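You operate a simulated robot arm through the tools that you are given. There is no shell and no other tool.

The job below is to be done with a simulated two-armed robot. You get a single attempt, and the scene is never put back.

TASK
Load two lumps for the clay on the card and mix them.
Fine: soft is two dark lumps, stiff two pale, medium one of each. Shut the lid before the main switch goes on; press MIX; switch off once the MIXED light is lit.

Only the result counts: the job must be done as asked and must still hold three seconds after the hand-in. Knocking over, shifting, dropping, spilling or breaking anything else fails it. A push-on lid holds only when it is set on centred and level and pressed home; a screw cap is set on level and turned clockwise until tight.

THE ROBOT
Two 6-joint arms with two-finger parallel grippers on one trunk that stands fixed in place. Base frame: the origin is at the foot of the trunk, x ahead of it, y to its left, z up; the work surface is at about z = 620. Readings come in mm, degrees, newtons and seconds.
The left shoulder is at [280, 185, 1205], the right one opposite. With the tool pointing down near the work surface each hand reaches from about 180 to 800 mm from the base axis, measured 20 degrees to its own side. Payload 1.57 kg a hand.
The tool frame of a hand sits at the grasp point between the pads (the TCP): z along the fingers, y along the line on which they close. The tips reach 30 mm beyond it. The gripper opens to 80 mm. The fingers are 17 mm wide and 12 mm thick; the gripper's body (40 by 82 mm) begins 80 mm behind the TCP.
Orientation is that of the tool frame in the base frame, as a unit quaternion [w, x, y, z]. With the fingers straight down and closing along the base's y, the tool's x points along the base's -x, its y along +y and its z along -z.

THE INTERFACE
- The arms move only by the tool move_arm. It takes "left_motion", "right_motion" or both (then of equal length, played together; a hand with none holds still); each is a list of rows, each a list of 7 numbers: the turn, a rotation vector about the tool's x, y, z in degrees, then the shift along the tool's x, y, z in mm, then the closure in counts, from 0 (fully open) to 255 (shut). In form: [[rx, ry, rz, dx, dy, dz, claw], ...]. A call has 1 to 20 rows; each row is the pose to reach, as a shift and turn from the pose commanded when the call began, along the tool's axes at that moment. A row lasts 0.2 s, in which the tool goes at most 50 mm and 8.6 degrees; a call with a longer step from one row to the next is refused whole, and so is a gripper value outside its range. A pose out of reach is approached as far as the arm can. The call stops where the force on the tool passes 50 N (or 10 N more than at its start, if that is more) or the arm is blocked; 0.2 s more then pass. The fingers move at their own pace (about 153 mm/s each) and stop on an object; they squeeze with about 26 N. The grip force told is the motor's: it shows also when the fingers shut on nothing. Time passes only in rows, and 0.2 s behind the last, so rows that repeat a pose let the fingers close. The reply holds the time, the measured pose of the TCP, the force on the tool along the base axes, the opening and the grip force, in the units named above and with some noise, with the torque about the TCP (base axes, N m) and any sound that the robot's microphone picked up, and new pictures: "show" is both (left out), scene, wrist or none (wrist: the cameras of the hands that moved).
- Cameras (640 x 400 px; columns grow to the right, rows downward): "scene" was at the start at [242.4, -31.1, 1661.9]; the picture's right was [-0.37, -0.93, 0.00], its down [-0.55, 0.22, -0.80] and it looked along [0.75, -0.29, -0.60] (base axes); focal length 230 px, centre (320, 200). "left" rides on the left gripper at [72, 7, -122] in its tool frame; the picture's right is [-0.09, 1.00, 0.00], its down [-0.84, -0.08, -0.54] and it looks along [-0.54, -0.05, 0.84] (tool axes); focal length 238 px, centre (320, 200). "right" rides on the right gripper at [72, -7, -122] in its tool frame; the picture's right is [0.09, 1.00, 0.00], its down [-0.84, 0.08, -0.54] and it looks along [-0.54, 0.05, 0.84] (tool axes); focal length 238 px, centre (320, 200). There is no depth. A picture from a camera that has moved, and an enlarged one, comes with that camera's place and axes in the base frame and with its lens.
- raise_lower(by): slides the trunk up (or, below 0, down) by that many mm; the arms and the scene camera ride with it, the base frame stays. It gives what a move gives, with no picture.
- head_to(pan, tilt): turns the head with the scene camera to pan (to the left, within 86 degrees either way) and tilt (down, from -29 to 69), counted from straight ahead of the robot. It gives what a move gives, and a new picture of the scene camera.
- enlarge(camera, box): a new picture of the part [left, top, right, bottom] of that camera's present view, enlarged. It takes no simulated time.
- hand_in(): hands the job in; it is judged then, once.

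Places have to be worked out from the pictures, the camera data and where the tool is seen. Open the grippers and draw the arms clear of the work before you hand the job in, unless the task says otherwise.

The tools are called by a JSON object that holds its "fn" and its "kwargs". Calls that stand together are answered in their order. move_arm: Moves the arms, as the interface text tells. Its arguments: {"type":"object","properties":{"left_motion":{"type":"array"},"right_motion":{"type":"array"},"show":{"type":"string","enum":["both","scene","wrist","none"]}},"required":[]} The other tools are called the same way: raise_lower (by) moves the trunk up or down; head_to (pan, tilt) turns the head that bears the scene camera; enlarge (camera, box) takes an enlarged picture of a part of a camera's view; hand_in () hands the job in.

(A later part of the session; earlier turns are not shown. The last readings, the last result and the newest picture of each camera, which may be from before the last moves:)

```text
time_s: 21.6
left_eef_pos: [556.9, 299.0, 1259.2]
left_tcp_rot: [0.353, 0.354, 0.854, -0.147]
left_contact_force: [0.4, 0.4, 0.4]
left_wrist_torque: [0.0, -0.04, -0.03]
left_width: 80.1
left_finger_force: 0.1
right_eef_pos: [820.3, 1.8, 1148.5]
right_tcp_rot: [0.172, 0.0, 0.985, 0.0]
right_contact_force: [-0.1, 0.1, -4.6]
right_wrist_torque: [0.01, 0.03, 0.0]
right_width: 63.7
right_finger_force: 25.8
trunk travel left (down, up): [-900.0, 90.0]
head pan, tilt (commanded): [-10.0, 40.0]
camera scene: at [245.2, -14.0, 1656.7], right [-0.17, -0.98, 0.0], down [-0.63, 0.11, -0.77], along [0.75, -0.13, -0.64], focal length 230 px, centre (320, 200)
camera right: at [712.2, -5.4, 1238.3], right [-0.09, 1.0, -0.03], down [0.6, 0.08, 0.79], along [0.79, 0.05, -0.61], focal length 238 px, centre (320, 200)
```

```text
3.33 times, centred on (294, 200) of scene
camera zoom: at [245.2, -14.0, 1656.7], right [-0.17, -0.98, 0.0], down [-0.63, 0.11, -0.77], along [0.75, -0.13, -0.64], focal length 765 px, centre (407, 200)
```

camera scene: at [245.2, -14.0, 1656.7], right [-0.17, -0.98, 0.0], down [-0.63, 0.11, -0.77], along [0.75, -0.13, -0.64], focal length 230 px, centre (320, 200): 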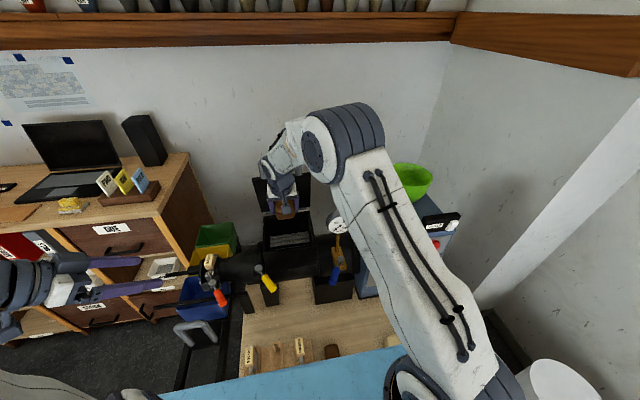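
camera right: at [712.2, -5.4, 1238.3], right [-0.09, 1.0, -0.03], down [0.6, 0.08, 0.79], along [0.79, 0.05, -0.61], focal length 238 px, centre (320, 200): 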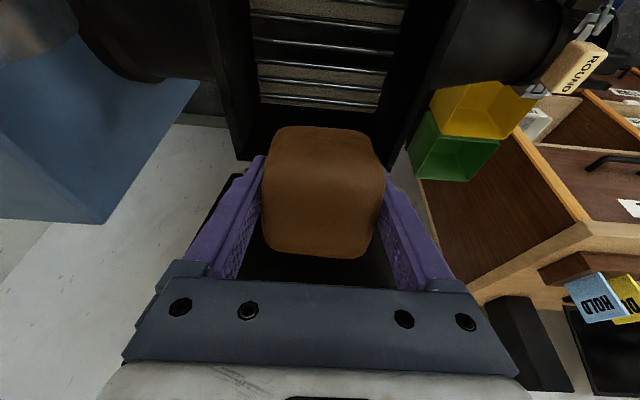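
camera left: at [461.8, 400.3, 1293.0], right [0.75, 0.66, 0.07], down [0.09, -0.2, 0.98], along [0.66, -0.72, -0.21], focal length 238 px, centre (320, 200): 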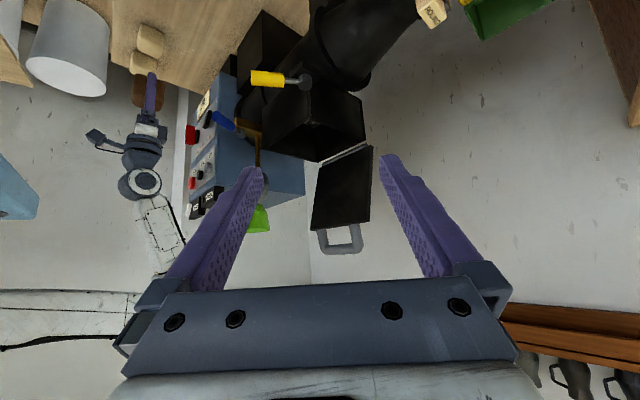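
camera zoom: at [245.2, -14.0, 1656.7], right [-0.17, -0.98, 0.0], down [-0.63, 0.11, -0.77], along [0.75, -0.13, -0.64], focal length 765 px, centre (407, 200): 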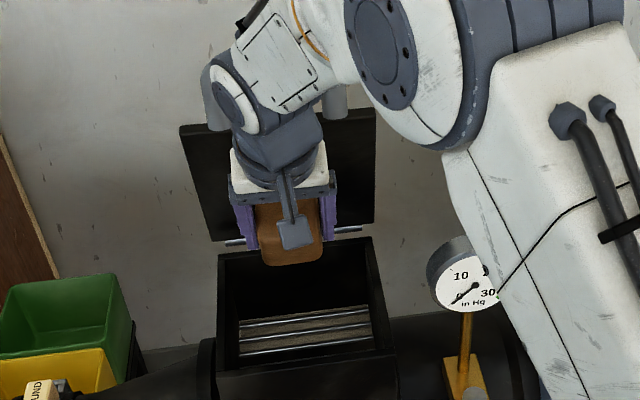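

The hopper floor is a grate of rods at z≈926, and the hand is clear of the lid. I lower the lump into the rear half of the hopper to TCP ≈(835,0,1002).

{"fn": "move_arm", "kwargs": {"right_motion": [[0, 0, 0, 9, 0, 36, 255], [0, 0, 0, 18, 0, 72, 255], [0, 0, 0, 27, -1, 108, 255], [0, 0, 0, 36, -1, 142, 255]], "show": "both"}}

{"fn": "enlarge", "kwargs": {"camera": "left", "box": [200, 40, 420, 270]}}

```text
time_s: 22.6
left_eef_pos: [555.9, 299.0, 1258.2]
left_tcp_rot: [0.353, 0.354, 0.854, -0.146]
left_contact_force: [0.4, 0.1, 1.5]
left_wrist_torque: [0.0, -0.01, 0.02]
left_width: 79.8
left_finger_force: 0.1
right_eef_pos: [835.5, 0.5, 1002.1]
right_tcp_rot: [0.174, 0.001, 0.985, 0.001]
right_contact_force: [0.6, -0.5, -4.4]
right_wrist_torque: [0.02, 0.0, 0.02]
right_width: 64.0
right_finger_force: 26.5
trunk travel left (down, up): [-900.0, 90.0]
head pan, tilt (commanded): [-10.0, 40.0]
camera scene: at [245.2, -14.0, 1656.7], right [-0.17, -0.98, 0.0], down [-0.63, 0.11, -0.77], along [0.75, -0.13, -0.64], focal length 230 px, centre (320, 200)
camera right: at [727.7, -6.6, 1092.9], right [-0.09, 1.0, -0.03], down [0.6, 0.08, 0.8], along [0.79, 0.05, -0.61], focal length 238 px, centre (320, 200)
```

scene: 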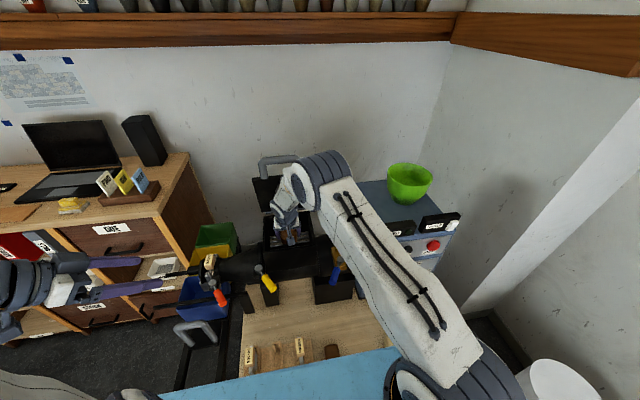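
right: 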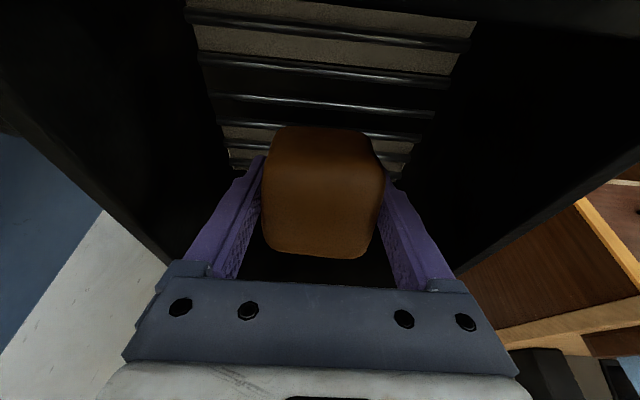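

```text
1.74 times, centred on (310, 155) of left
camera zoom: at [462.3, 400.0, 1293.5], right [0.75, 0.66, 0.07], down [0.09, -0.2, 0.97], along [0.66, -0.72, -0.21], focal length 414 px, centre (337, 278)
```

zoom: 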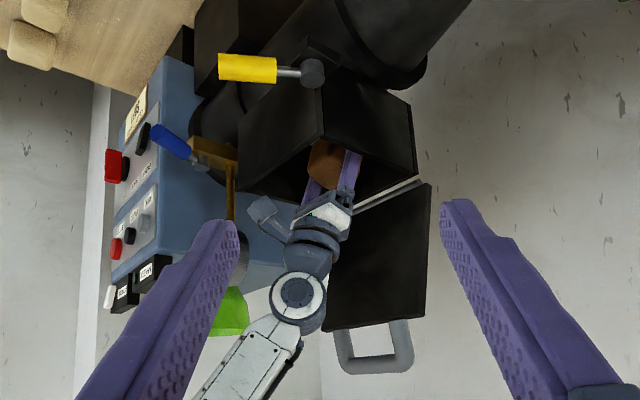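

The lump is well inside the hopper with about 30 mm to the rods. I lower 10 mm more and open the fingers to release it.

{"fn": "move_arm", "kwargs": {"right_motion": [[0, 0, 0, 3, 0, 9, 255], [0, 0, 0, 3, 0, 10, 255], [0, 0, 0, 3, 0, 10, 0], [0, 0, 0, 3, 0, 10, 0], [0, 0, 0, 3, 0, 10, 0]], "show": "wrist"}}

```text
time_s: 23.8
left_eef_pos: [555.7, 300.5, 1258.3]
left_tcp_rot: [0.354, 0.353, 0.854, -0.146]
left_contact_force: [0.5, -0.3, 0.4]
left_wrist_torque: [-0.03, 0.0, 0.0]
left_width: 80.0
left_finger_force: 0.0
right_eef_pos: [836.1, -0.3, 992.5]
right_tcp_rot: [0.173, 0.0, 0.985, 0.0]
right_contact_force: [0.0, -0.2, 0.6]
right_wrist_torque: [0.01, 0.0, -0.05]
right_width: 80.2
right_finger_force: 0.1
trunk travel left (down, up): [-900.0, 90.0]
head pan, tilt (commanded): [-10.0, 40.0]
camera right: at [727.8, -6.6, 1083.3], right [-0.09, 1.0, -0.03], down [0.6, 0.08, 0.8], along [0.79, 0.05, -0.61], focal length 238 px, centre (320, 200)
```

right: 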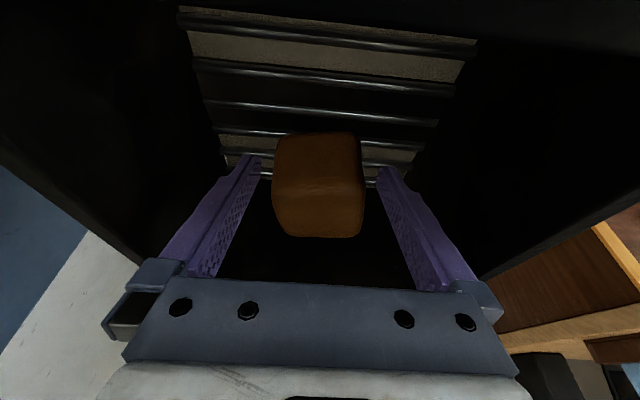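

The lump rests on the rods at the rear of the hopper. I withdraw upward along the same line and back over toward the second dark lump.

{"fn": "move_arm", "kwargs": {"right_motion": [[0, 0, 0, -10, 0, -40, 0], [0, 0, 0, -20, 0, -80, 0], [0, 0, 0, -29, 0, -118, 0], [0, 0, 0, -38, 0, -152, 0], [0, 3, 0, -1, -5, -167, 0], [0, 6, 0, 36, -10, -182, 0], [0, 9, 0, 73, -15, -198, 0], [0, 12, 0, 110, -20, -213, 0], [0, 14, 0, 143, -42, -225, 0], [0, 16, 0, 176, -65, -237, 0], [0, 18, 0, 209, -87, -249, 0], [0, 20, 0, 241, -110, -261, 0]], "show": "both"}}

{"fn": "enlarge", "kwargs": {"camera": "left", "box": [200, 40, 420, 270]}}

```text
time_s: 26.4
left_eef_pos: [556.1, 298.1, 1258.5]
left_tcp_rot: [0.353, 0.353, 0.854, -0.145]
left_contact_force: [0.0, 0.6, 0.3]
left_wrist_torque: [-0.02, -0.01, 0.0]
left_width: 79.9
left_finger_force: 0.0
right_eef_pos: [520.6, -110.0, 1155.5]
right_tcp_rot: [-0.001, 0.0, 1.0, 0.0]
right_contact_force: [0.2, -0.4, -0.5]
right_wrist_torque: [-0.03, 0.02, -0.01]
right_width: 79.7
right_finger_force: 0.2
trunk travel left (down, up): [-900.0, 90.0]
head pan, tilt (commanded): [-10.0, 40.0]
camera scene: at [245.0, -14.0, 1656.8], right [-0.17, -0.98, 0.0], down [-0.63, 0.11, -0.77], along [0.75, -0.13, -0.64], focal length 230 px, centre (320, 200)
camera right: at [449.0, -117.3, 1277.9], right [-0.09, 1.0, 0.0], down [0.84, 0.08, 0.54], along [0.54, 0.05, -0.84], focal length 238 px, centre (320, 200)
```

scene: 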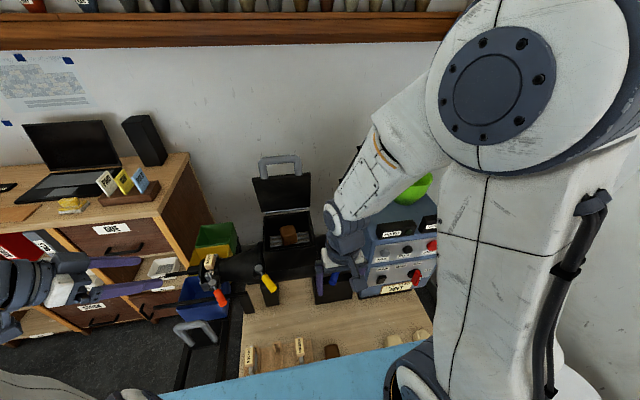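
right: 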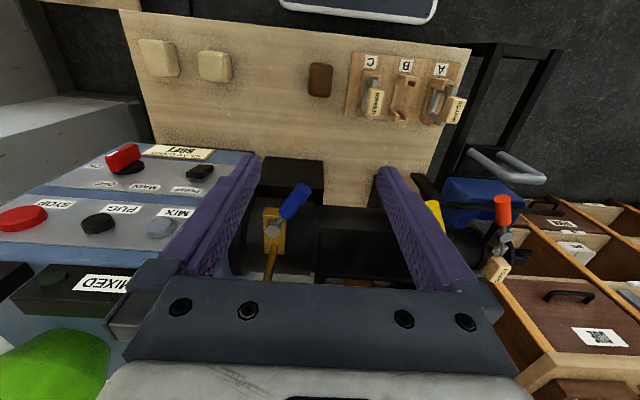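

```text
1.74 times, centred on (310, 155) of left
camera zoom: at [462.0, 400.0, 1293.6], right [0.75, 0.66, 0.07], down [0.09, -0.2, 0.97], along [0.66, -0.72, -0.21], focal length 414 px, centre (337, 278)
```

zoom: 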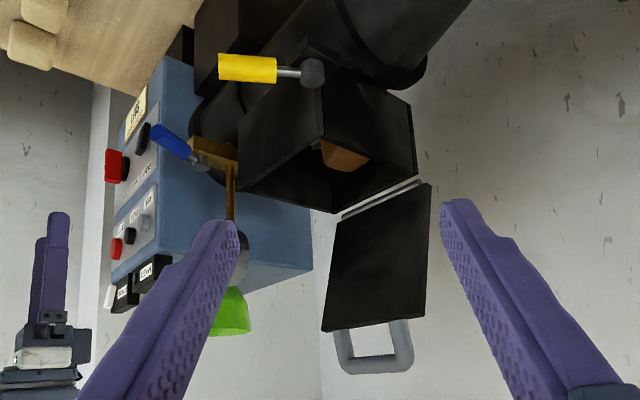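

Lump 1 is seen inside the hopper. The second dark lump projects to about (512,-111); I descend over it with the fingers open to z≈750 and look.

{"fn": "move_arm", "kwargs": {"right_motion": [[0, 0, 0, 3, 0, 45, 0], [0, 0, 0, 6, 0, 90, 0], [0, 0, 0, 8, -1, 135, 0], [0, 0, 0, 8, -1, 180, 0], [0, 0, 0, 8, -1, 225, 0], [0, 0, 0, 8, -1, 270, 0], [0, 0, 0, 8, -1, 315, 0], [0, 0, 0, 8, -1, 360, 0], [0, 0, 0, 8, -1, 405, 0]], "show": "wrist"}}

```text
time_s: 28.4
left_eef_pos: [555.6, 298.2, 1260.4]
left_tcp_rot: [0.354, 0.353, 0.854, -0.146]
left_contact_force: [0.4, 0.5, 0.2]
left_wrist_torque: [0.01, -0.03, -0.03]
left_width: 80.0
left_finger_force: 0.0
right_eef_pos: [513.8, -109.5, 751.3]
right_tcp_rot: [-0.001, 0.0, 1.0, 0.0]
right_contact_force: [0.3, 0.6, -0.3]
right_wrist_torque: [-0.01, -0.01, 0.02]
right_width: 79.9
right_finger_force: 0.1
trunk travel left (down, up): [-900.0, 90.0]
head pan, tilt (commanded): [-10.0, 40.0]
camera right: at [442.0, -117.3, 872.9], right [-0.09, 1.0, 0.0], down [0.84, 0.08, 0.54], along [0.54, 0.05, -0.84], focal length 238 px, centre (320, 200)
```

right: 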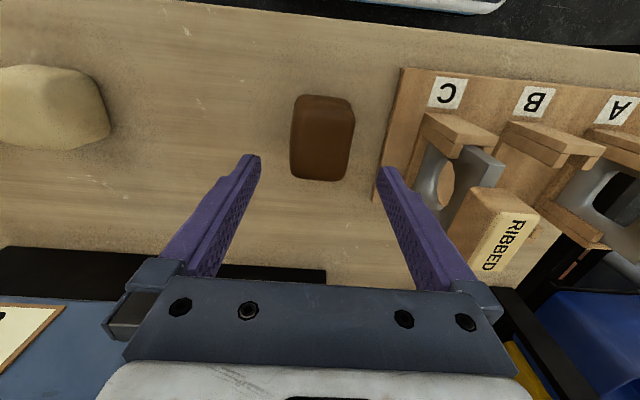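

Lump 2 is centred at about (516,-109), clear of the die rack by ~19 mm. I lower to TCP z≈652.5 around it.

{"fn": "move_arm", "kwargs": {"right_motion": [[0, 0, 0, -1, 1, 35, 0], [0, 0, 0, -2, 1, 65, 0], [0, 0, 0, -2, 1, 85, 0], [0, 0, 0, -2, 1, 95, 0], [0, 0, 0, -2, 1, 98.5, 0]], "show": "wrist"}}

```text
time_s: 29.6
left_eef_pos: [557.1, 298.3, 1259.3]
left_tcp_rot: [0.354, 0.353, 0.854, -0.146]
left_contact_force: [0.2, 0.1, -0.7]
left_wrist_torque: [0.0, 0.0, 0.0]
left_width: 80.1
left_finger_force: 0.0
right_eef_pos: [513.9, -109.7, 652.7]
right_tcp_rot: [0.001, 0.0, 1.0, 0.0]
right_contact_force: [0.5, 0.1, -0.1]
right_wrist_torque: [-0.02, 0.02, 0.0]
right_width: 80.1
right_finger_force: 0.0
trunk travel left (down, up): [-900.0, 90.0]
head pan, tilt (commanded): [-10.0, 40.0]
camera right: at [443.7, -116.7, 774.6], right [-0.09, 1.0, 0.0], down [0.84, 0.08, 0.54], along [0.54, 0.05, -0.84], focal length 238 px, centre (320, 200)
```

right: 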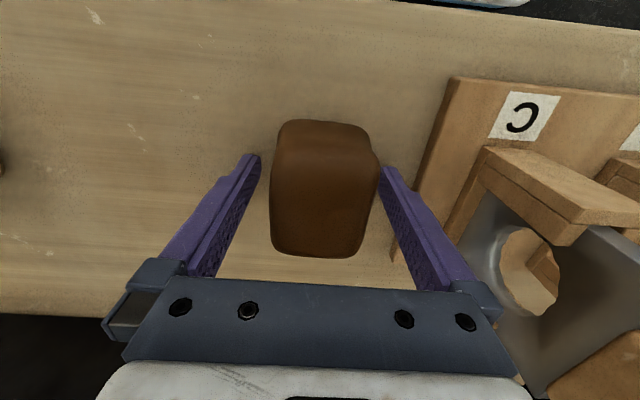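

No contact, and the lump sits between the fingers (slightly toward +y). I nudge +1.5 mm and close, holding.

{"fn": "move_arm", "kwargs": {"right_motion": [[0, 0, 0, 0, 1.5, 0, 0], [0, 0, 0, 0, 1.5, 0, 120], [0, 0, 0, 0, 1.5, 0, 255], [0, 0, 0, 0, 1.5, 0, 255], [0, 0, 0, 0, 1.5, 0, 255]], "show": "wrist"}}

```text
time_s: 30.8
left_eef_pos: [555.5, 298.8, 1259.8]
left_tcp_rot: [0.354, 0.353, 0.854, -0.145]
left_contact_force: [-0.5, 0.3, -0.5]
left_wrist_torque: [0.02, 0.0, 0.0]
left_width: 80.0
left_finger_force: 0.1
right_eef_pos: [515.0, -108.9, 652.2]
right_tcp_rot: [-0.001, 0.001, 1.0, 0.001]
right_contact_force: [-1.0, 3.0, 1.0]
right_wrist_torque: [-0.02, 0.14, -0.1]
right_width: 57.9
right_finger_force: 26.5
trunk travel left (down, up): [-900.0, 90.0]
head pan, tilt (commanded): [-10.0, 40.0]
camera right: at [443.5, -115.0, 774.5], right [-0.09, 1.0, 0.0], down [0.84, 0.08, 0.54], along [0.54, 0.05, -0.84], focal length 238 px, centre (320, 200)
```

right: 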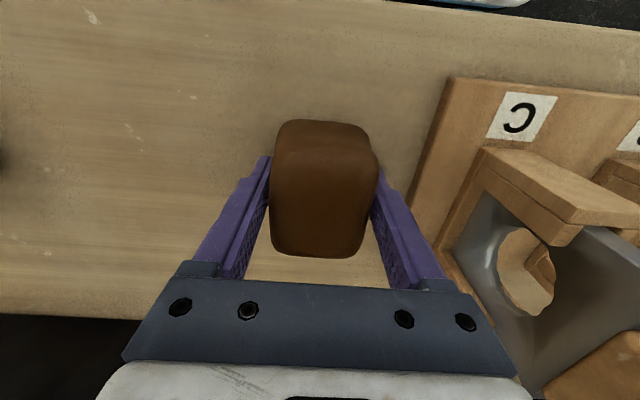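

Gripped at 58 mm with 26.5 N. I lift slowly 12 mm to confirm that it follows.

{"fn": "move_arm", "kwargs": {"right_motion": [[0, 0, 0, 0, 0, -2, 255], [0, 0, 0, 0, 0, -5, 255], [0, 0, 0, 0, 0, -8, 255], [0, 0, 0, 0, 0, -14, 255], [0, 0, 0, 0, 0, -20, 255]], "show": "wrist"}}

```text
time_s: 32.0
left_eef_pos: [555.9, 298.4, 1257.8]
left_tcp_rot: [0.354, 0.353, 0.854, -0.146]
left_contact_force: [0.3, 0.2, 0.5]
left_wrist_torque: [-0.05, 0.01, -0.02]
left_width: 79.9
left_finger_force: 0.0
right_eef_pos: [516.0, -108.0, 672.7]
right_tcp_rot: [0.0, 0.0, 1.0, 0.0]
right_contact_force: [-0.3, 0.7, -4.5]
right_wrist_torque: [-0.03, 0.01, -0.01]
right_width: 58.0
right_finger_force: 25.8
trunk travel left (down, up): [-900.0, 90.0]
head pan, tilt (commanded): [-10.0, 40.0]
camera right: at [443.9, -115.3, 794.3], right [-0.09, 1.0, 0.0], down [0.84, 0.08, 0.54], along [0.54, 0.05, -0.84], focal length 238 px, centre (320, 200)
```

right: 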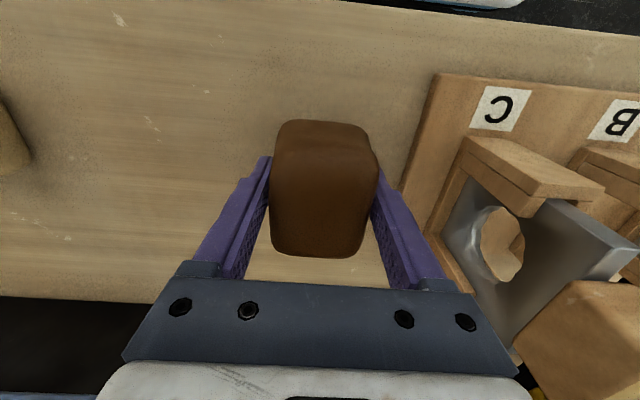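

Lump 2 is held (4.5 N). I raise it straight up to z≈1160, staying clear of the blue valve handle at x≈620.

{"fn": "move_arm", "kwargs": {"right_motion": [[0, 0, 0, 0, 0, -35, 255], [0, 0, 0, 0, 0, -75, 255], [0, 0, 0, 0, 0, -119, 255], [0, 0, 0, 0, 0, -163, 255], [0, 0, 0, 0, 0, -207, 255], [0, 0, 0, 0, 0, -251, 255], [0, 0, 0, 0, 0, -295, 255], [0, 0, 0, 0, 0, -339, 255], [0, 0, 0, 0, 0, -383, 255], [0, 0, 0, 0, 0, -427, 255], [0, 0, 0, 0, 0, -465, 255], [0, 0, 0, 0, 0, -487, 255]], "show": "scene"}}

```text
time_s: 34.6
left_eef_pos: [555.3, 300.2, 1258.9]
left_tcp_rot: [0.353, 0.354, 0.854, -0.146]
left_contact_force: [0.2, 0.0, 0.4]
left_wrist_torque: [0.0, 0.01, 0.04]
left_width: 79.9
left_finger_force: 0.0
right_eef_pos: [514.0, -108.6, 1158.8]
right_tcp_rot: [-0.002, 0.0, 1.0, 0.0]
right_contact_force: [-0.1, -0.1, -4.9]
right_wrist_torque: [0.01, 0.0, -0.01]
right_width: 58.2
right_finger_force: 26.4
trunk travel left (down, up): [-900.0, 90.0]
head pan, tilt (commanded): [-10.0, 40.0]
camera scene: at [245.0, -14.0, 1656.7], right [-0.17, -0.98, 0.0], down [-0.63, 0.11, -0.77], along [0.75, -0.13, -0.64], focal length 230 px, centre (320, 200)
```

scene: 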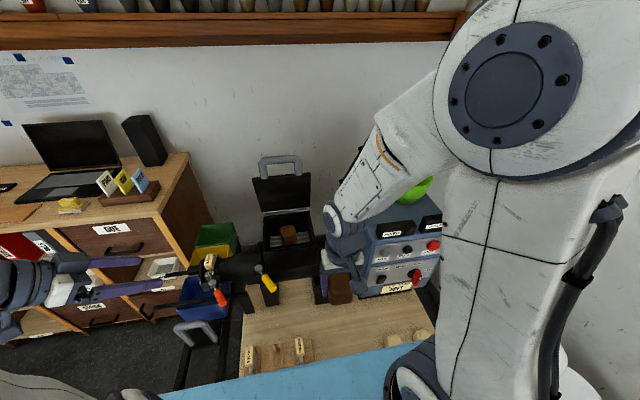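

I carry lump 2 to hover over the front half of the hopper at about (778,0,1152), tool vertical.

{"fn": "move_arm", "kwargs": {"right_motion": [[0, 0, 0, -31, 27, 0, 255], [0, 0, 0, -63, 54, 0, 255], [0, 0, 0, -95, 82, 0, 255], [0, 0, 0, -128, 104, 0, 255], [0, 0, 0, -162, 108, 2, 255], [0, 0, 0, -197, 108, 4, 255], [0, 0, 0, -232, 108, 6, 255], [0, 0, 0, -264, 108, 8, 255], [0, 0, 0, -264, 108, 8, 255]], "show": "both"}}

{"fn": "enlarge", "kwargs": {"camera": "left", "box": [200, 40, 420, 270]}}

{"fn": "enlarge", "kwargs": {"camera": "scene", "box": [230, 160, 358, 280]}}

```text
time_s: 36.6
left_eef_pos: [556.4, 299.1, 1258.4]
left_tcp_rot: [0.353, 0.353, 0.854, -0.146]
left_contact_force: [0.1, -0.2, 0.7]
left_wrist_torque: [0.02, 0.02, -0.01]
left_width: 80.2
left_finger_force: 0.3
right_eef_pos: [778.5, -2.0, 1151.5]
right_tcp_rot: [-0.001, 0.0, 1.0, 0.0]
right_contact_force: [0.1, 0.6, -4.8]
right_wrist_torque: [0.02, 0.03, 0.0]
right_width: 57.5
right_finger_force: 26.3
trunk travel left (down, up): [-900.0, 90.0]
head pan, tilt (commanded): [-10.0, 40.0]
camera scene: at [245.5, -14.0, 1656.7], right [-0.17, -0.98, 0.0], down [-0.63, 0.11, -0.77], along [0.75, -0.13, -0.64], focal length 230 px, centre (320, 200)
camera right: at [708.0, -8.3, 1272.8], right [-0.09, 1.0, 0.0], down [0.84, 0.08, 0.54], along [0.54, 0.05, -0.84], focal length 238 px, centre (320, 200)
```

scene: 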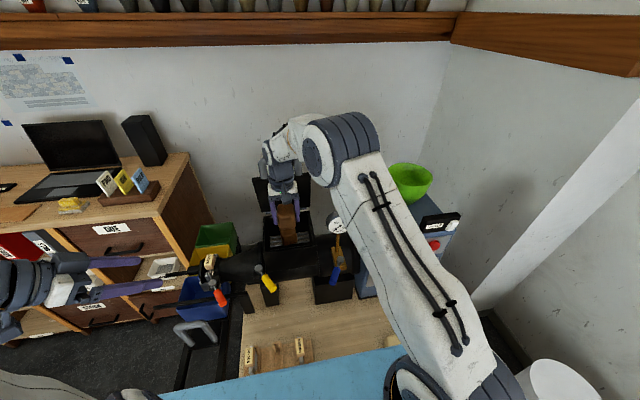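
right: 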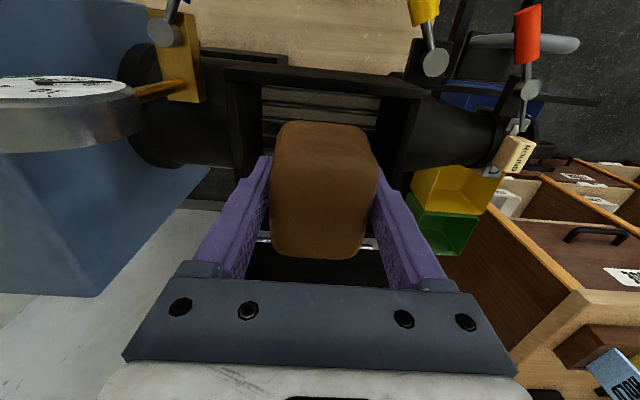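

```text
1.74 times, centred on (310, 155) of left
camera zoom: at [462.5, 400.0, 1293.4], right [0.75, 0.66, 0.07], down [0.09, -0.2, 0.97], along [0.66, -0.72, -0.21], focal length 414 px, centre (337, 278)
```

zoom: 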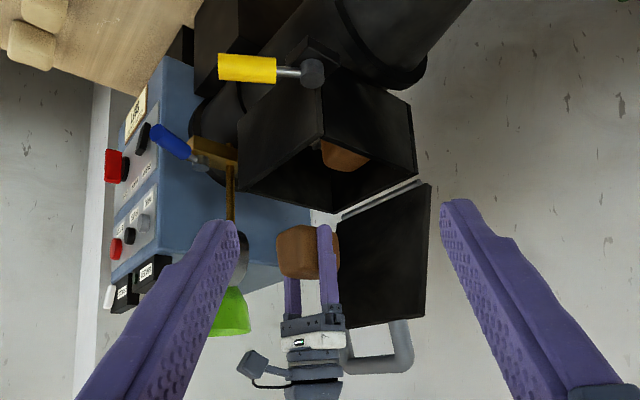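

```text
3.33 times, centred on (294, 220) of scene
camera zoom: at [245.5, -14.0, 1656.7], right [-0.17, -0.98, 0.0], down [-0.63, 0.11, -0.77], along [0.75, -0.13, -0.64], focal length 765 px, centre (407, 133)
```

zoom: 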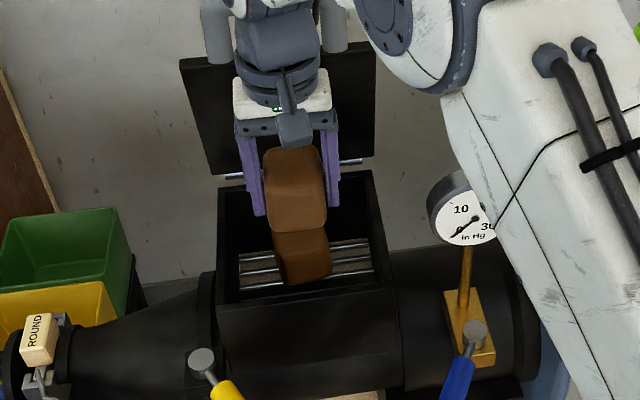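

Lump 2 hovers in front of lump 1 (already at the rear). I lower it to TCP z≈1000 into the front half and look.

{"fn": "move_arm", "kwargs": {"right_motion": [[0, 0, 0, 0, 2, 40, 255], [0, 0, 0, 0, 2, 80, 255], [0, 0, 0, 0, 2, 118, 255], [0, 0, 0, 0, 2, 150, 255]], "show": "both"}}

{"fn": "enlarge", "kwargs": {"camera": "scene", "box": [230, 160, 358, 280]}}

```text
time_s: 37.6
left_eef_pos: [555.0, 298.6, 1258.9]
left_tcp_rot: [0.353, 0.354, 0.853, -0.147]
left_contact_force: [-0.7, 0.4, 0.6]
left_wrist_torque: [0.03, 0.0, -0.02]
left_width: 80.0
left_finger_force: 0.0
right_eef_pos: [777.7, 3.4, 1001.5]
right_tcp_rot: [0.0, 0.0, 1.0, -0.001]
right_contact_force: [0.4, -0.2, -4.4]
right_wrist_torque: [0.03, -0.02, -0.01]
right_width: 58.1
right_finger_force: 25.9
trunk travel left (down, up): [-900.0, 90.0]
head pan, tilt (commanded): [-10.0, 40.0]
camera scene: at [245.3, -14.0, 1656.8], right [-0.17, -0.98, 0.0], down [-0.63, 0.11, -0.77], along [0.75, -0.13, -0.64], focal length 230 px, centre (320, 200)
camera right: at [706.8, -4.8, 1122.7], right [-0.09, 1.0, 0.0], down [0.84, 0.08, 0.54], along [0.54, 0.05, -0.84], focal length 238 px, centre (320, 200)
```

scene: 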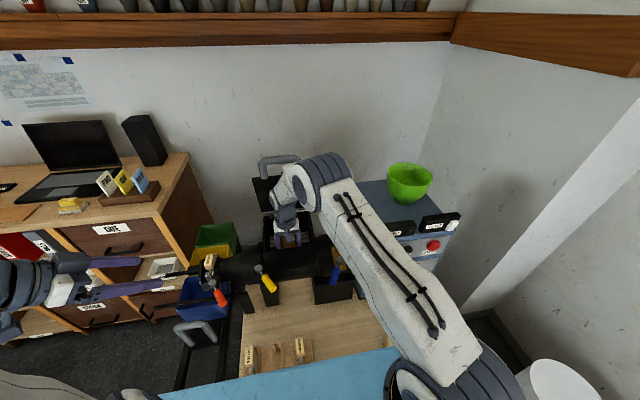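
right: 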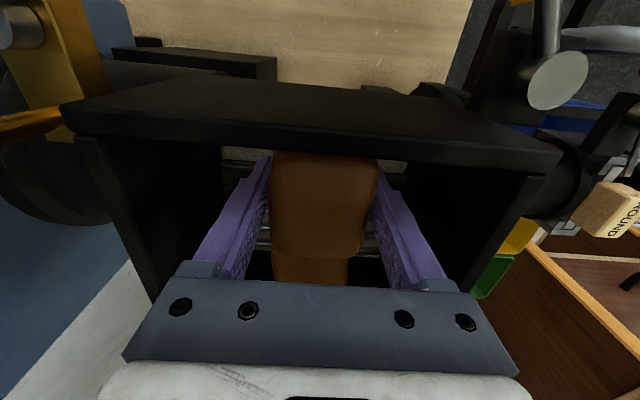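

```text
3.33 times, centred on (294, 220) of scene
camera zoom: at [245.3, -14.0, 1656.8], right [-0.17, -0.98, 0.0], down [-0.63, 0.11, -0.77], along [0.75, -0.13, -0.64], focal length 765 px, centre (407, 133)
```

zoom: 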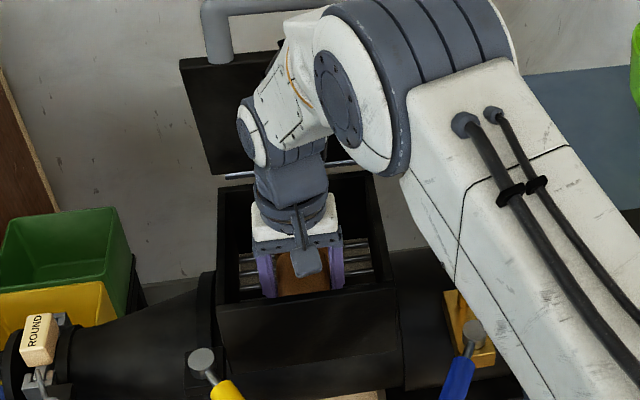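

No contact and lump 2 is inside the front half. I lower 14 mm more and open the fingers.

{"fn": "move_arm", "kwargs": {"right_motion": [[0, 0, 0, -1, -1, 7, 255], [0, 0, 0, -1, -2, 14, 255], [0, 0, 0, -1, -2, 16, 255]], "show": "wrist"}}

```text
time_s: 38.4
left_eef_pos: [555.6, 299.8, 1259.2]
left_tcp_rot: [0.354, 0.354, 0.854, -0.146]
left_contact_force: [0.5, -0.2, -0.1]
left_wrist_torque: [0.04, 0.0, 0.0]
left_width: 80.1
left_finger_force: 0.1
right_eef_pos: [779.2, -0.1, 985.5]
right_tcp_rot: [0.001, 0.0, 1.0, 0.0]
right_contact_force: [-0.3, -0.9, -5.1]
right_wrist_torque: [0.02, 0.0, -0.01]
right_width: 57.8
right_finger_force: 26.2
trunk travel left (down, up): [-900.0, 90.0]
head pan, tilt (commanded): [-10.0, 40.0]
camera right: at [708.5, -7.3, 1107.1], right [-0.09, 1.0, 0.0], down [0.84, 0.08, 0.54], along [0.54, 0.05, -0.84], focal length 238 px, centre (320, 200)
```

right: 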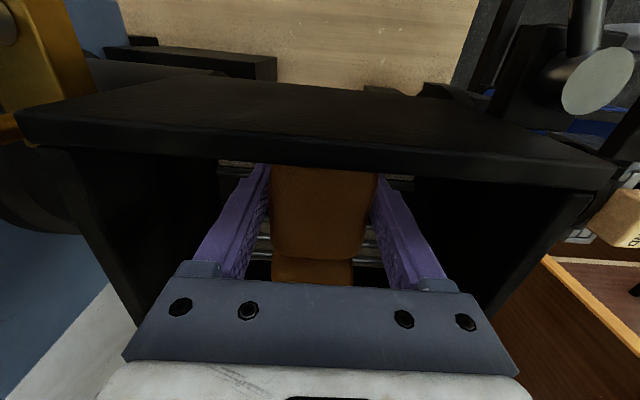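

Still hanging freely. I lower another 10 mm and open.

{"fn": "move_arm", "kwargs": {"right_motion": [[0, 0, 0, 0, 0, 10, 255], [0, 0, 0, 0, 0, 10, 255], [0, 0, 0, 0, 0, 10, 0], [0, 0, 0, 0, 0, 10, 0], [0, 0, 0, 0, 0, 10, 0]], "show": "wrist"}}

```text
time_s: 39.6
left_eef_pos: [555.3, 299.0, 1258.3]
left_tcp_rot: [0.353, 0.353, 0.854, -0.146]
left_contact_force: [-0.6, -0.5, 0.8]
left_wrist_torque: [-0.01, -0.04, -0.02]
left_width: 80.0
left_finger_force: 0.0
right_eef_pos: [779.3, 0.3, 975.7]
right_tcp_rot: [0.0, -0.001, 1.0, 0.0]
right_contact_force: [0.4, -0.1, 0.1]
right_wrist_torque: [-0.03, 0.01, 0.0]
right_width: 80.1
right_finger_force: 0.0
trunk travel left (down, up): [-900.0, 90.0]
head pan, tilt (commanded): [-10.0, 40.0]
camera right: at [708.5, -7.6, 1097.7], right [-0.09, 1.0, 0.0], down [0.84, 0.08, 0.54], along [0.54, 0.05, -0.84], focal length 238 px, centre (320, 200)
```

right: 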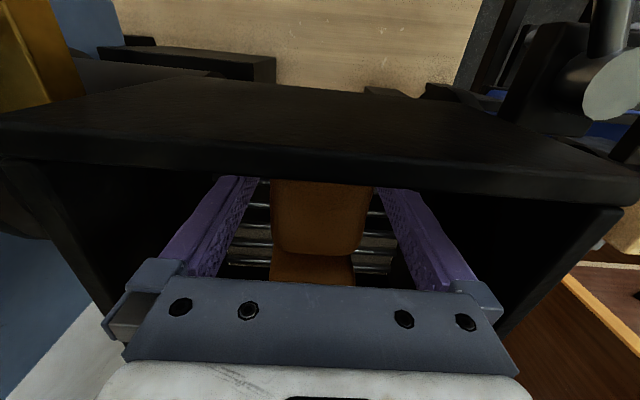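

Lump 2 is released. I withdraw the right hand straight up, then back and out to the right side.

{"fn": "move_arm", "kwargs": {"right_motion": [[0, 0, 0, 0, 0, -40, 0], [0, 0, 0, 0, 0, -80, 0], [0, 0, 0, 0, 0, -120, 0], [0, 0, 0, 0, 0, -160, 0], [0, 0, 0, 0, 0, -190, 0], [0, 0, 0, 45, 0, -195, 0], [0, 0, 0, 90, 0, -195, 0], [0, 0, 0, 135, -5, -195, 0], [0, 0, 0, 178, -20, -195, 0], [0, 0, 0, 215, -45, -195, 0], [0, 0, 0, 245, -80, -195, 0], [0, 0, 0, 260, -122, -195, 0], [0, 0, 0, 268, -168, -195, 0], [0, 0, 0, 272, -215, -195, 0], [0, 0, 0, 276, -262, -195, 0]], "show": "scene"}}

{"fn": "enlarge", "kwargs": {"camera": "scene", "box": [230, 140, 358, 260]}}

{"fn": "enlarge", "kwargs": {"camera": "left", "box": [250, 60, 400, 270]}}

```text
time_s: 42.8
left_eef_pos: [555.0, 299.6, 1259.4]
left_tcp_rot: [0.354, 0.353, 0.854, -0.146]
left_contact_force: [-0.1, 0.1, -0.5]
left_wrist_torque: [0.0, -0.02, 0.0]
left_width: 79.9
left_finger_force: 0.0
right_eef_pos: [504.8, -262.0, 1170.4]
right_tcp_rot: [0.0, 0.0, 1.0, 0.0]
right_contact_force: [-0.1, 0.7, -0.3]
right_wrist_torque: [-0.01, 0.01, -0.01]
right_width: 80.0
right_finger_force: 0.1
trunk travel left (down, up): [-900.0, 90.0]
head pan, tilt (commanded): [-10.0, 40.0]
camera scene: at [244.9, -14.0, 1656.8], right [-0.17, -0.98, 0.0], down [-0.63, 0.11, -0.77], along [0.75, -0.13, -0.64], focal length 230 px, centre (320, 200)
```

scene: 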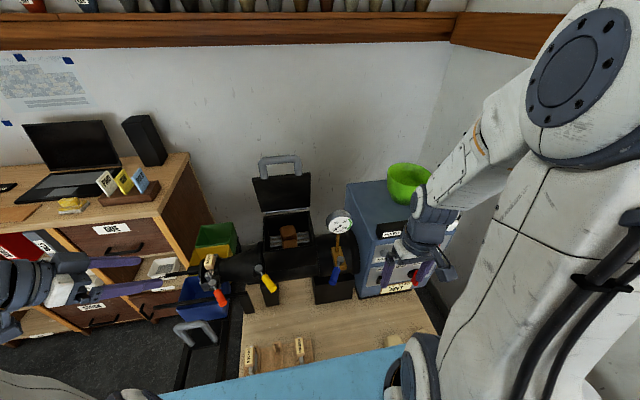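

```text
3.33 times, centred on (294, 200) of scene
camera zoom: at [244.9, -14.0, 1656.8], right [-0.17, -0.98, 0.0], down [-0.63, 0.11, -0.77], along [0.75, -0.13, -0.64], focal length 765 px, centre (407, 200)
```

zoom: 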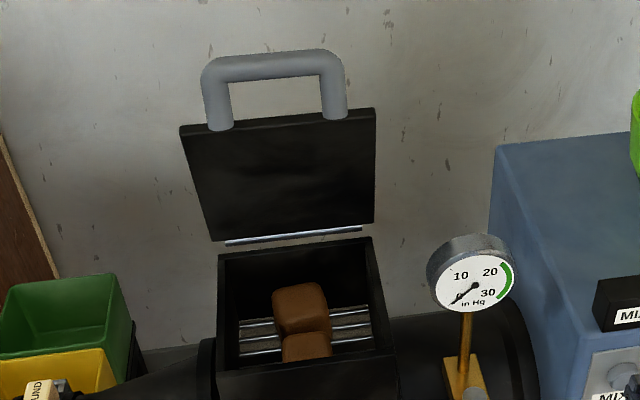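

```text
1.90 times, centred on (325, 165) of left
camera zoom: at [462.0, 400.0, 1293.6], right [0.75, 0.66, 0.07], down [0.09, -0.2, 0.97], along [0.66, -0.72, -0.21], focal length 454 px, centre (310, 267)
```

zoom: 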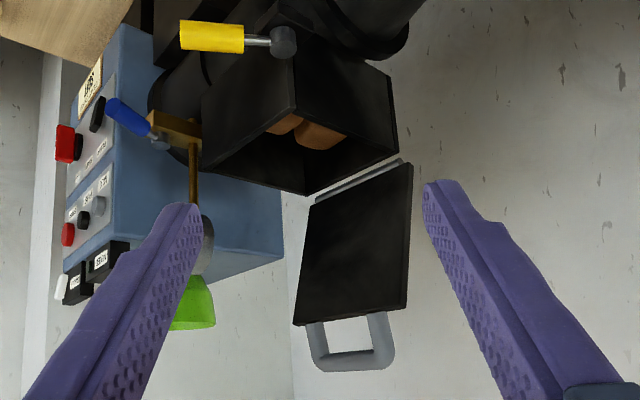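

Both dark lumps are in the hopper. For the lid I will cage the handle bar (≈(885,0,1294), hinge pin ≈(924,·,1043)) with the left fingers, rolled so they straddle it, pitched 45° down, and swing it along its arc. First I bring the left hand to a standoff at ≈(791,0,1388).

{"fn": "move_arm", "kwargs": {"left_motion": [[-2.6, 2.6, 6.2, -40, -5, 20, 60], [-5.2, 5.2, 12.4, -80, -10, 39, 96], [-7.8, 7.8, 18.6, -120, -15, 59, 96], [-10.4, 10.4, 24.8, -160, -20, 78, 96], [-13, 13, 31, -200, -25, 98, 96], [-15.6, 15.6, 37.2, -240, -30, 118, 96], [-18.2, 18.2, 43.4, -280, -35, 138, 96], [-20.8, 20.8, 49.6, -320, -40, 157, 96], [-23.14, 23.14, 55.86, -359, -44.5, 176, 96], [-23.14, 23.14, 55.86, -359, -44.5, 176, 96]], "show": "both"}}

```text
time_s: 45.0
left_eef_pos: [791.6, -0.5, 1388.5]
left_tcp_rot: [0.269, 0.653, 0.653, 0.272]
left_contact_force: [-0.3, 0.9, 0.0]
left_wrist_torque: [0.0, 0.0, -0.01]
left_width: 49.9
left_finger_force: 0.0
right_eef_pos: [504.3, -260.8, 1170.8]
right_tcp_rot: [-0.001, -0.001, 1.0, 0.0]
right_contact_force: [0.3, 0.7, -0.5]
right_wrist_torque: [0.01, 0.01, -0.02]
right_width: 79.5
right_finger_force: 0.0
trunk travel left (down, up): [-900.0, 90.0]
head pan, tilt (commanded): [-10.0, 40.0]
camera scene: at [245.2, -14.4, 1656.7], right [-0.17, -0.98, 0.0], down [-0.63, 0.11, -0.77], along [0.75, -0.13, -0.64], focal length 230 px, centre (320, 200)
camera left: at [708.9, 70.6, 1478.8], right [0.7, -0.09, 0.7], down [-0.44, -0.84, 0.33], along [0.56, -0.54, -0.63], focal length 238 px, centre (320, 200)
```

scene: 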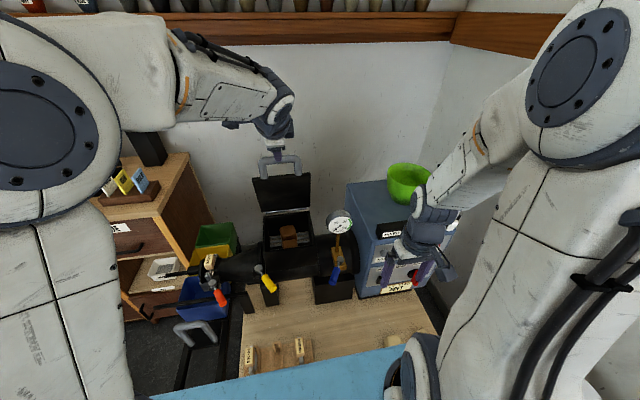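
left: 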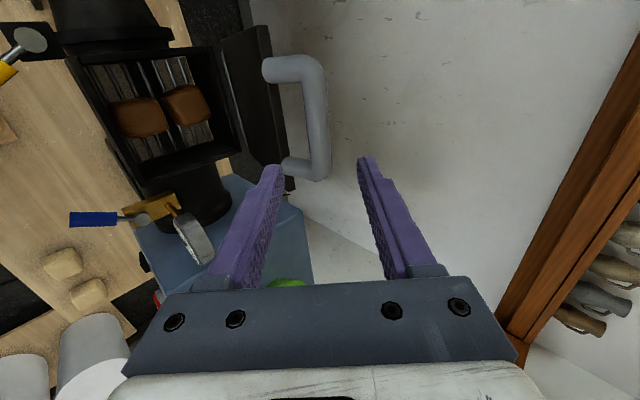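

The handle bar appears between the open fingers ahead of the hand. I enlarge to check its alignment and distance.

{"fn": "enlarge", "kwargs": {"camera": "left", "box": [230, 30, 390, 200]}}

{"fn": "enlarge", "kwargs": {"camera": "scene", "box": [220, 90, 348, 220]}}

```text
2.35 times, centred on (310, 115) of left
camera zoom: at [708.9, 70.6, 1478.8], right [0.7, -0.09, 0.7], down [-0.44, -0.84, 0.33], along [0.56, -0.54, -0.63], focal length 561 px, centre (344, 400)
```

zoom: 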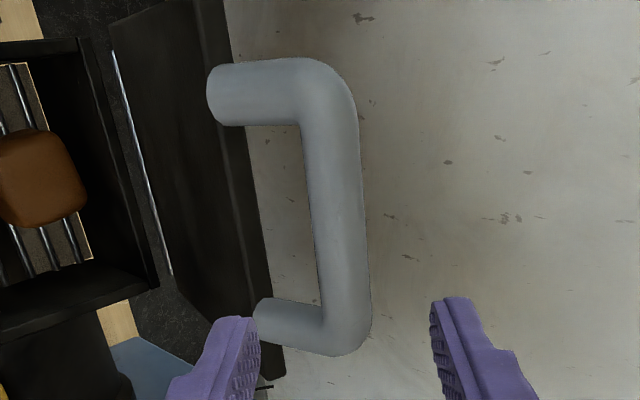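

```text
3.08 times, centred on (284, 155) of scene
camera zoom: at [245.2, -14.4, 1656.7], right [-0.17, -0.98, 0.0], down [-0.63, 0.11, -0.77], along [0.75, -0.13, -0.64], focal length 706 px, centre (431, 338)
```

zoom: 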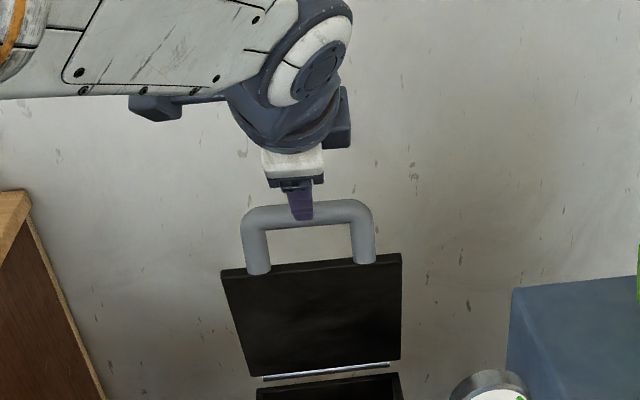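

The bar is well aligned (about 2 mm toward the lower finger). I advance 120 mm along the tool axis, so the fingers straddle the bar, then check.

{"fn": "move_arm", "kwargs": {"left_motion": [[0, 0, 0, 0, -1, 30, 96], [0, 0, 0, 0, -2, 60, 96], [0, 0, 0, 0, -2, 85, 96], [0, 0, 0, 0, -2, 105, 96], [0, 0, 0, 0, -2, 118, 96]], "show": "both"}}

{"fn": "enlarge", "kwargs": {"camera": "scene", "box": [220, 90, 348, 220]}}

```text
time_s: 46.2
left_eef_pos: [873.8, -0.5, 1303.7]
left_tcp_rot: [0.27, 0.653, 0.653, 0.271]
left_contact_force: [0.3, 0.3, 1.2]
left_wrist_torque: [0.01, -0.02, -0.01]
left_width: 50.0
left_finger_force: 0.1
right_eef_pos: [503.7, -261.4, 1170.3]
right_tcp_rot: [-0.001, 0.0, 1.0, 0.0]
right_contact_force: [-0.2, 0.2, -0.4]
right_wrist_torque: [0.05, 0.0, 0.01]
right_width: 80.0
right_finger_force: 0.0
trunk travel left (down, up): [-900.0, 90.0]
head pan, tilt (commanded): [-10.0, 40.0]
camera scene: at [245.0, -14.1, 1656.8], right [-0.17, -0.98, 0.0], down [-0.63, 0.11, -0.77], along [0.75, -0.13, -0.64], focal length 230 px, centre (320, 200)
camera left: at [791.2, 70.9, 1393.7], right [0.7, -0.09, 0.7], down [-0.44, -0.84, 0.33], along [0.56, -0.54, -0.63], focal length 238 px, centre (320, 200)
```

scene: 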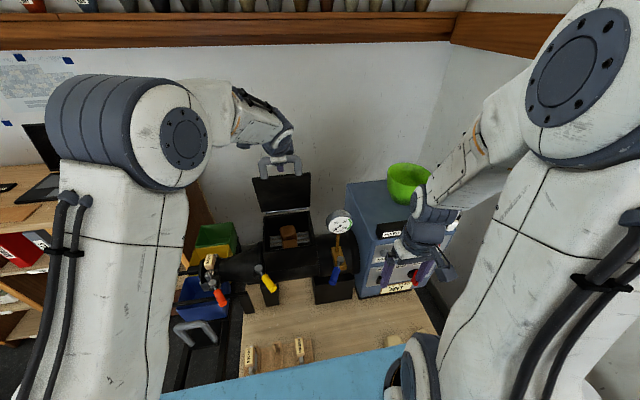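
left: 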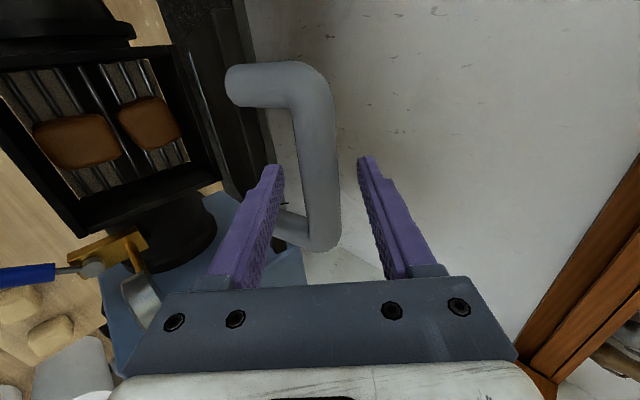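

```text
3.08 times, centred on (284, 155) of scene
camera zoom: at [245.0, -14.1, 1656.8], right [-0.17, -0.98, 0.0], down [-0.63, 0.11, -0.77], along [0.75, -0.13, -0.64], focal length 706 px, centre (431, 338)
```

zoom: 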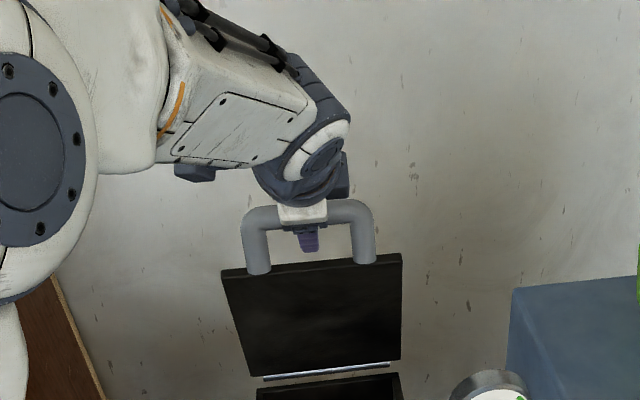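

The bar now sits between the finger pads about 15 mm beyond the TCP. I close the fingers to a loose ~34 mm cage around it.

{"fn": "move_arm", "kwargs": {"left_motion": [[0, 0, 0, 0, 0, 0, 147], [0, 0, 0, 0, 0, 0, 147]], "show": "wrist"}}

```text
time_s: 46.8
left_eef_pos: [873.9, -0.1, 1305.1]
left_tcp_rot: [0.27, 0.654, 0.653, 0.272]
left_contact_force: [0.3, 0.2, 0.1]
left_wrist_torque: [0.01, 0.0, 0.03]
left_width: 33.8
left_finger_force: 0.1
right_eef_pos: [503.6, -261.7, 1169.6]
right_tcp_rot: [0.0, 0.0, 1.0, 0.0]
right_contact_force: [0.9, -0.4, -1.1]
right_wrist_torque: [0.0, -0.02, -0.01]
right_width: 79.9
right_finger_force: 0.1
trunk travel left (down, up): [-900.0, 90.0]
head pan, tilt (commanded): [-10.0, 40.0]
camera left: at [790.9, 70.7, 1393.9], right [0.7, -0.09, 0.7], down [-0.44, -0.84, 0.33], along [0.56, -0.54, -0.63], focal length 238 px, centre (320, 200)
```

left: 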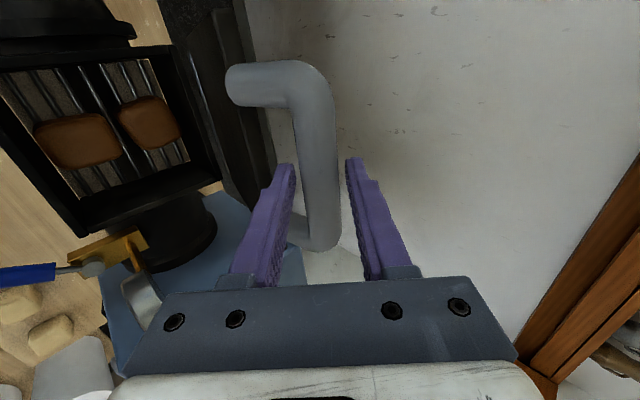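

The bar is caged without contact. I swing the first half of the arc, from 81° to 41°, watching the force.

{"fn": "move_arm", "kwargs": {"left_motion": [[0, 0, 0, 0, -14.3, -9.6, 147], [0, 0, 0, 0, -29.6, -18.5, 147], [0, 0, 0, 0, -45.5, -26.3, 147], [0, 0, 0, 0, -62, -32.9, 147], [0, 0, 0, 0, -78.8, -38.4, 147], [0, 0, 0, 0, -95.9, -42.6, 147], [0, 0, 0, 0, -113.4, -45.7, 147], [0, 0, 0, 0, -131, -47.6, 147], [0, 0, 0, 0, -148.8, -48.2, 147], [0, 0, 0, 0, -166.4, -47.5, 147]], "show": "both"}}

```text
time_s: 49.0
left_eef_pos: [722.0, -0.7, 1220.3]
left_tcp_rot: [0.271, 0.653, 0.653, 0.271]
left_contact_force: [0.8, -0.2, 1.0]
left_wrist_torque: [0.04, 0.0, 0.01]
left_width: 34.1
left_finger_force: 0.5
right_eef_pos: [504.0, -261.1, 1169.9]
right_tcp_rot: [0.0, 0.0, 1.0, -0.001]
right_contact_force: [0.2, 0.0, -0.1]
right_wrist_torque: [0.0, 0.01, -0.03]
right_width: 79.6
right_finger_force: 0.1
trunk travel left (down, up): [-900.0, 90.0]
head pan, tilt (commanded): [-10.0, 40.0]
camera scene: at [245.0, -14.1, 1656.8], right [-0.17, -0.98, 0.0], down [-0.63, 0.11, -0.77], along [0.75, -0.13, -0.64], focal length 230 px, centre (320, 200)
camera left: at [639.3, 70.9, 1309.9], right [0.7, -0.09, 0.7], down [-0.44, -0.84, 0.33], along [0.56, -0.54, -0.63], focal length 238 px, centre (320, 200)
```

scene: 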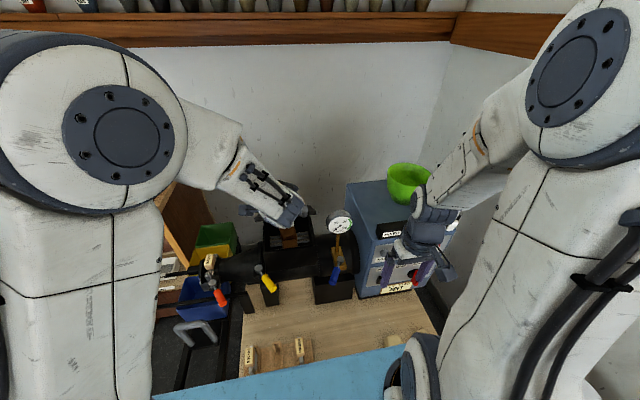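
left: 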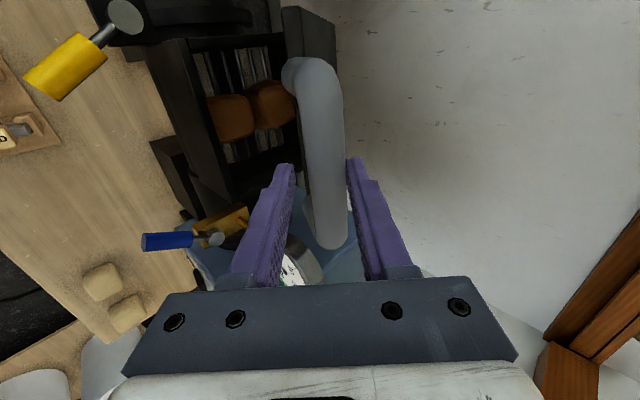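

The lid follows smoothly with almost no force. I continue the arc down to about 6°.

{"fn": "move_arm", "kwargs": {"left_motion": [[0, 0, 0, 0, -17.6, 1.9, 147], [0, 0, 0, 0, -35.1, 4.9, 147], [0, 0, 0, 0, -52.3, 9.2, 147], [0, 0, 0, 0, -69.1, 14.7, 147], [0, 0, 0, 0, -85.5, 21.3, 147], [0, 0, 0, 0, -101.4, 29.1, 147], [0, 0, 0, 0, -116.7, 38, 147], [0, 0, 0, 0, -131.4, 47.8, 147], [0, 0, 0, 0, -141.9, 55.9, 147]], "show": "both"}}

```text
time_s: 51.0
left_eef_pos: [661.7, 0.9, 1080.7]
left_tcp_rot: [0.272, 0.652, 0.653, 0.272]
left_contact_force: [1.9, -0.2, 1.4]
left_wrist_torque: [0.02, -0.01, 0.05]
left_width: 36.0
left_finger_force: 1.3
right_eef_pos: [503.0, -260.6, 1169.0]
right_tcp_rot: [-0.001, 0.0, 1.0, 0.0]
right_contact_force: [0.8, -0.8, -0.2]
right_wrist_torque: [-0.02, 0.02, 0.01]
right_width: 80.0
right_finger_force: 0.0
trunk travel left (down, up): [-900.0, 90.0]
head pan, tilt (commanded): [-10.0, 40.0]
camera scene: at [245.0, -14.1, 1656.8], right [-0.17, -0.98, 0.0], down [-0.63, 0.11, -0.77], along [0.75, -0.13, -0.64], focal length 230 px, centre (320, 200)
camera left: at [578.7, 71.7, 1169.8], right [0.7, -0.09, 0.7], down [-0.44, -0.84, 0.33], along [0.56, -0.54, -0.63], focal length 238 px, centre (320, 200)
```

scene: 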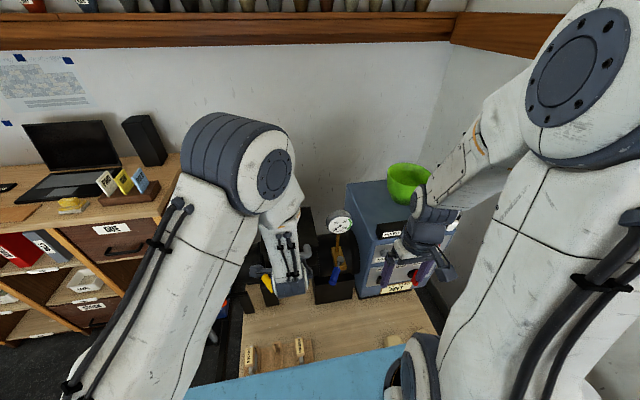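
left: 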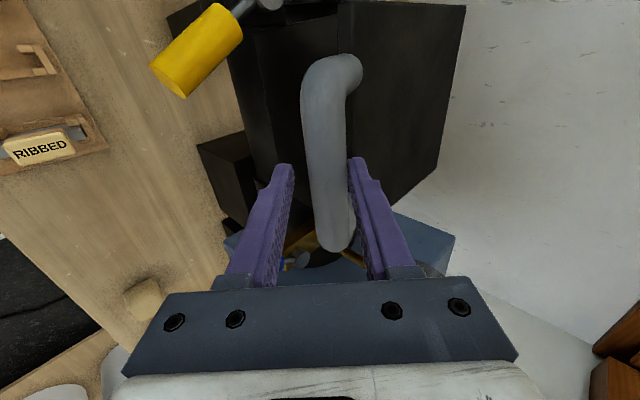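

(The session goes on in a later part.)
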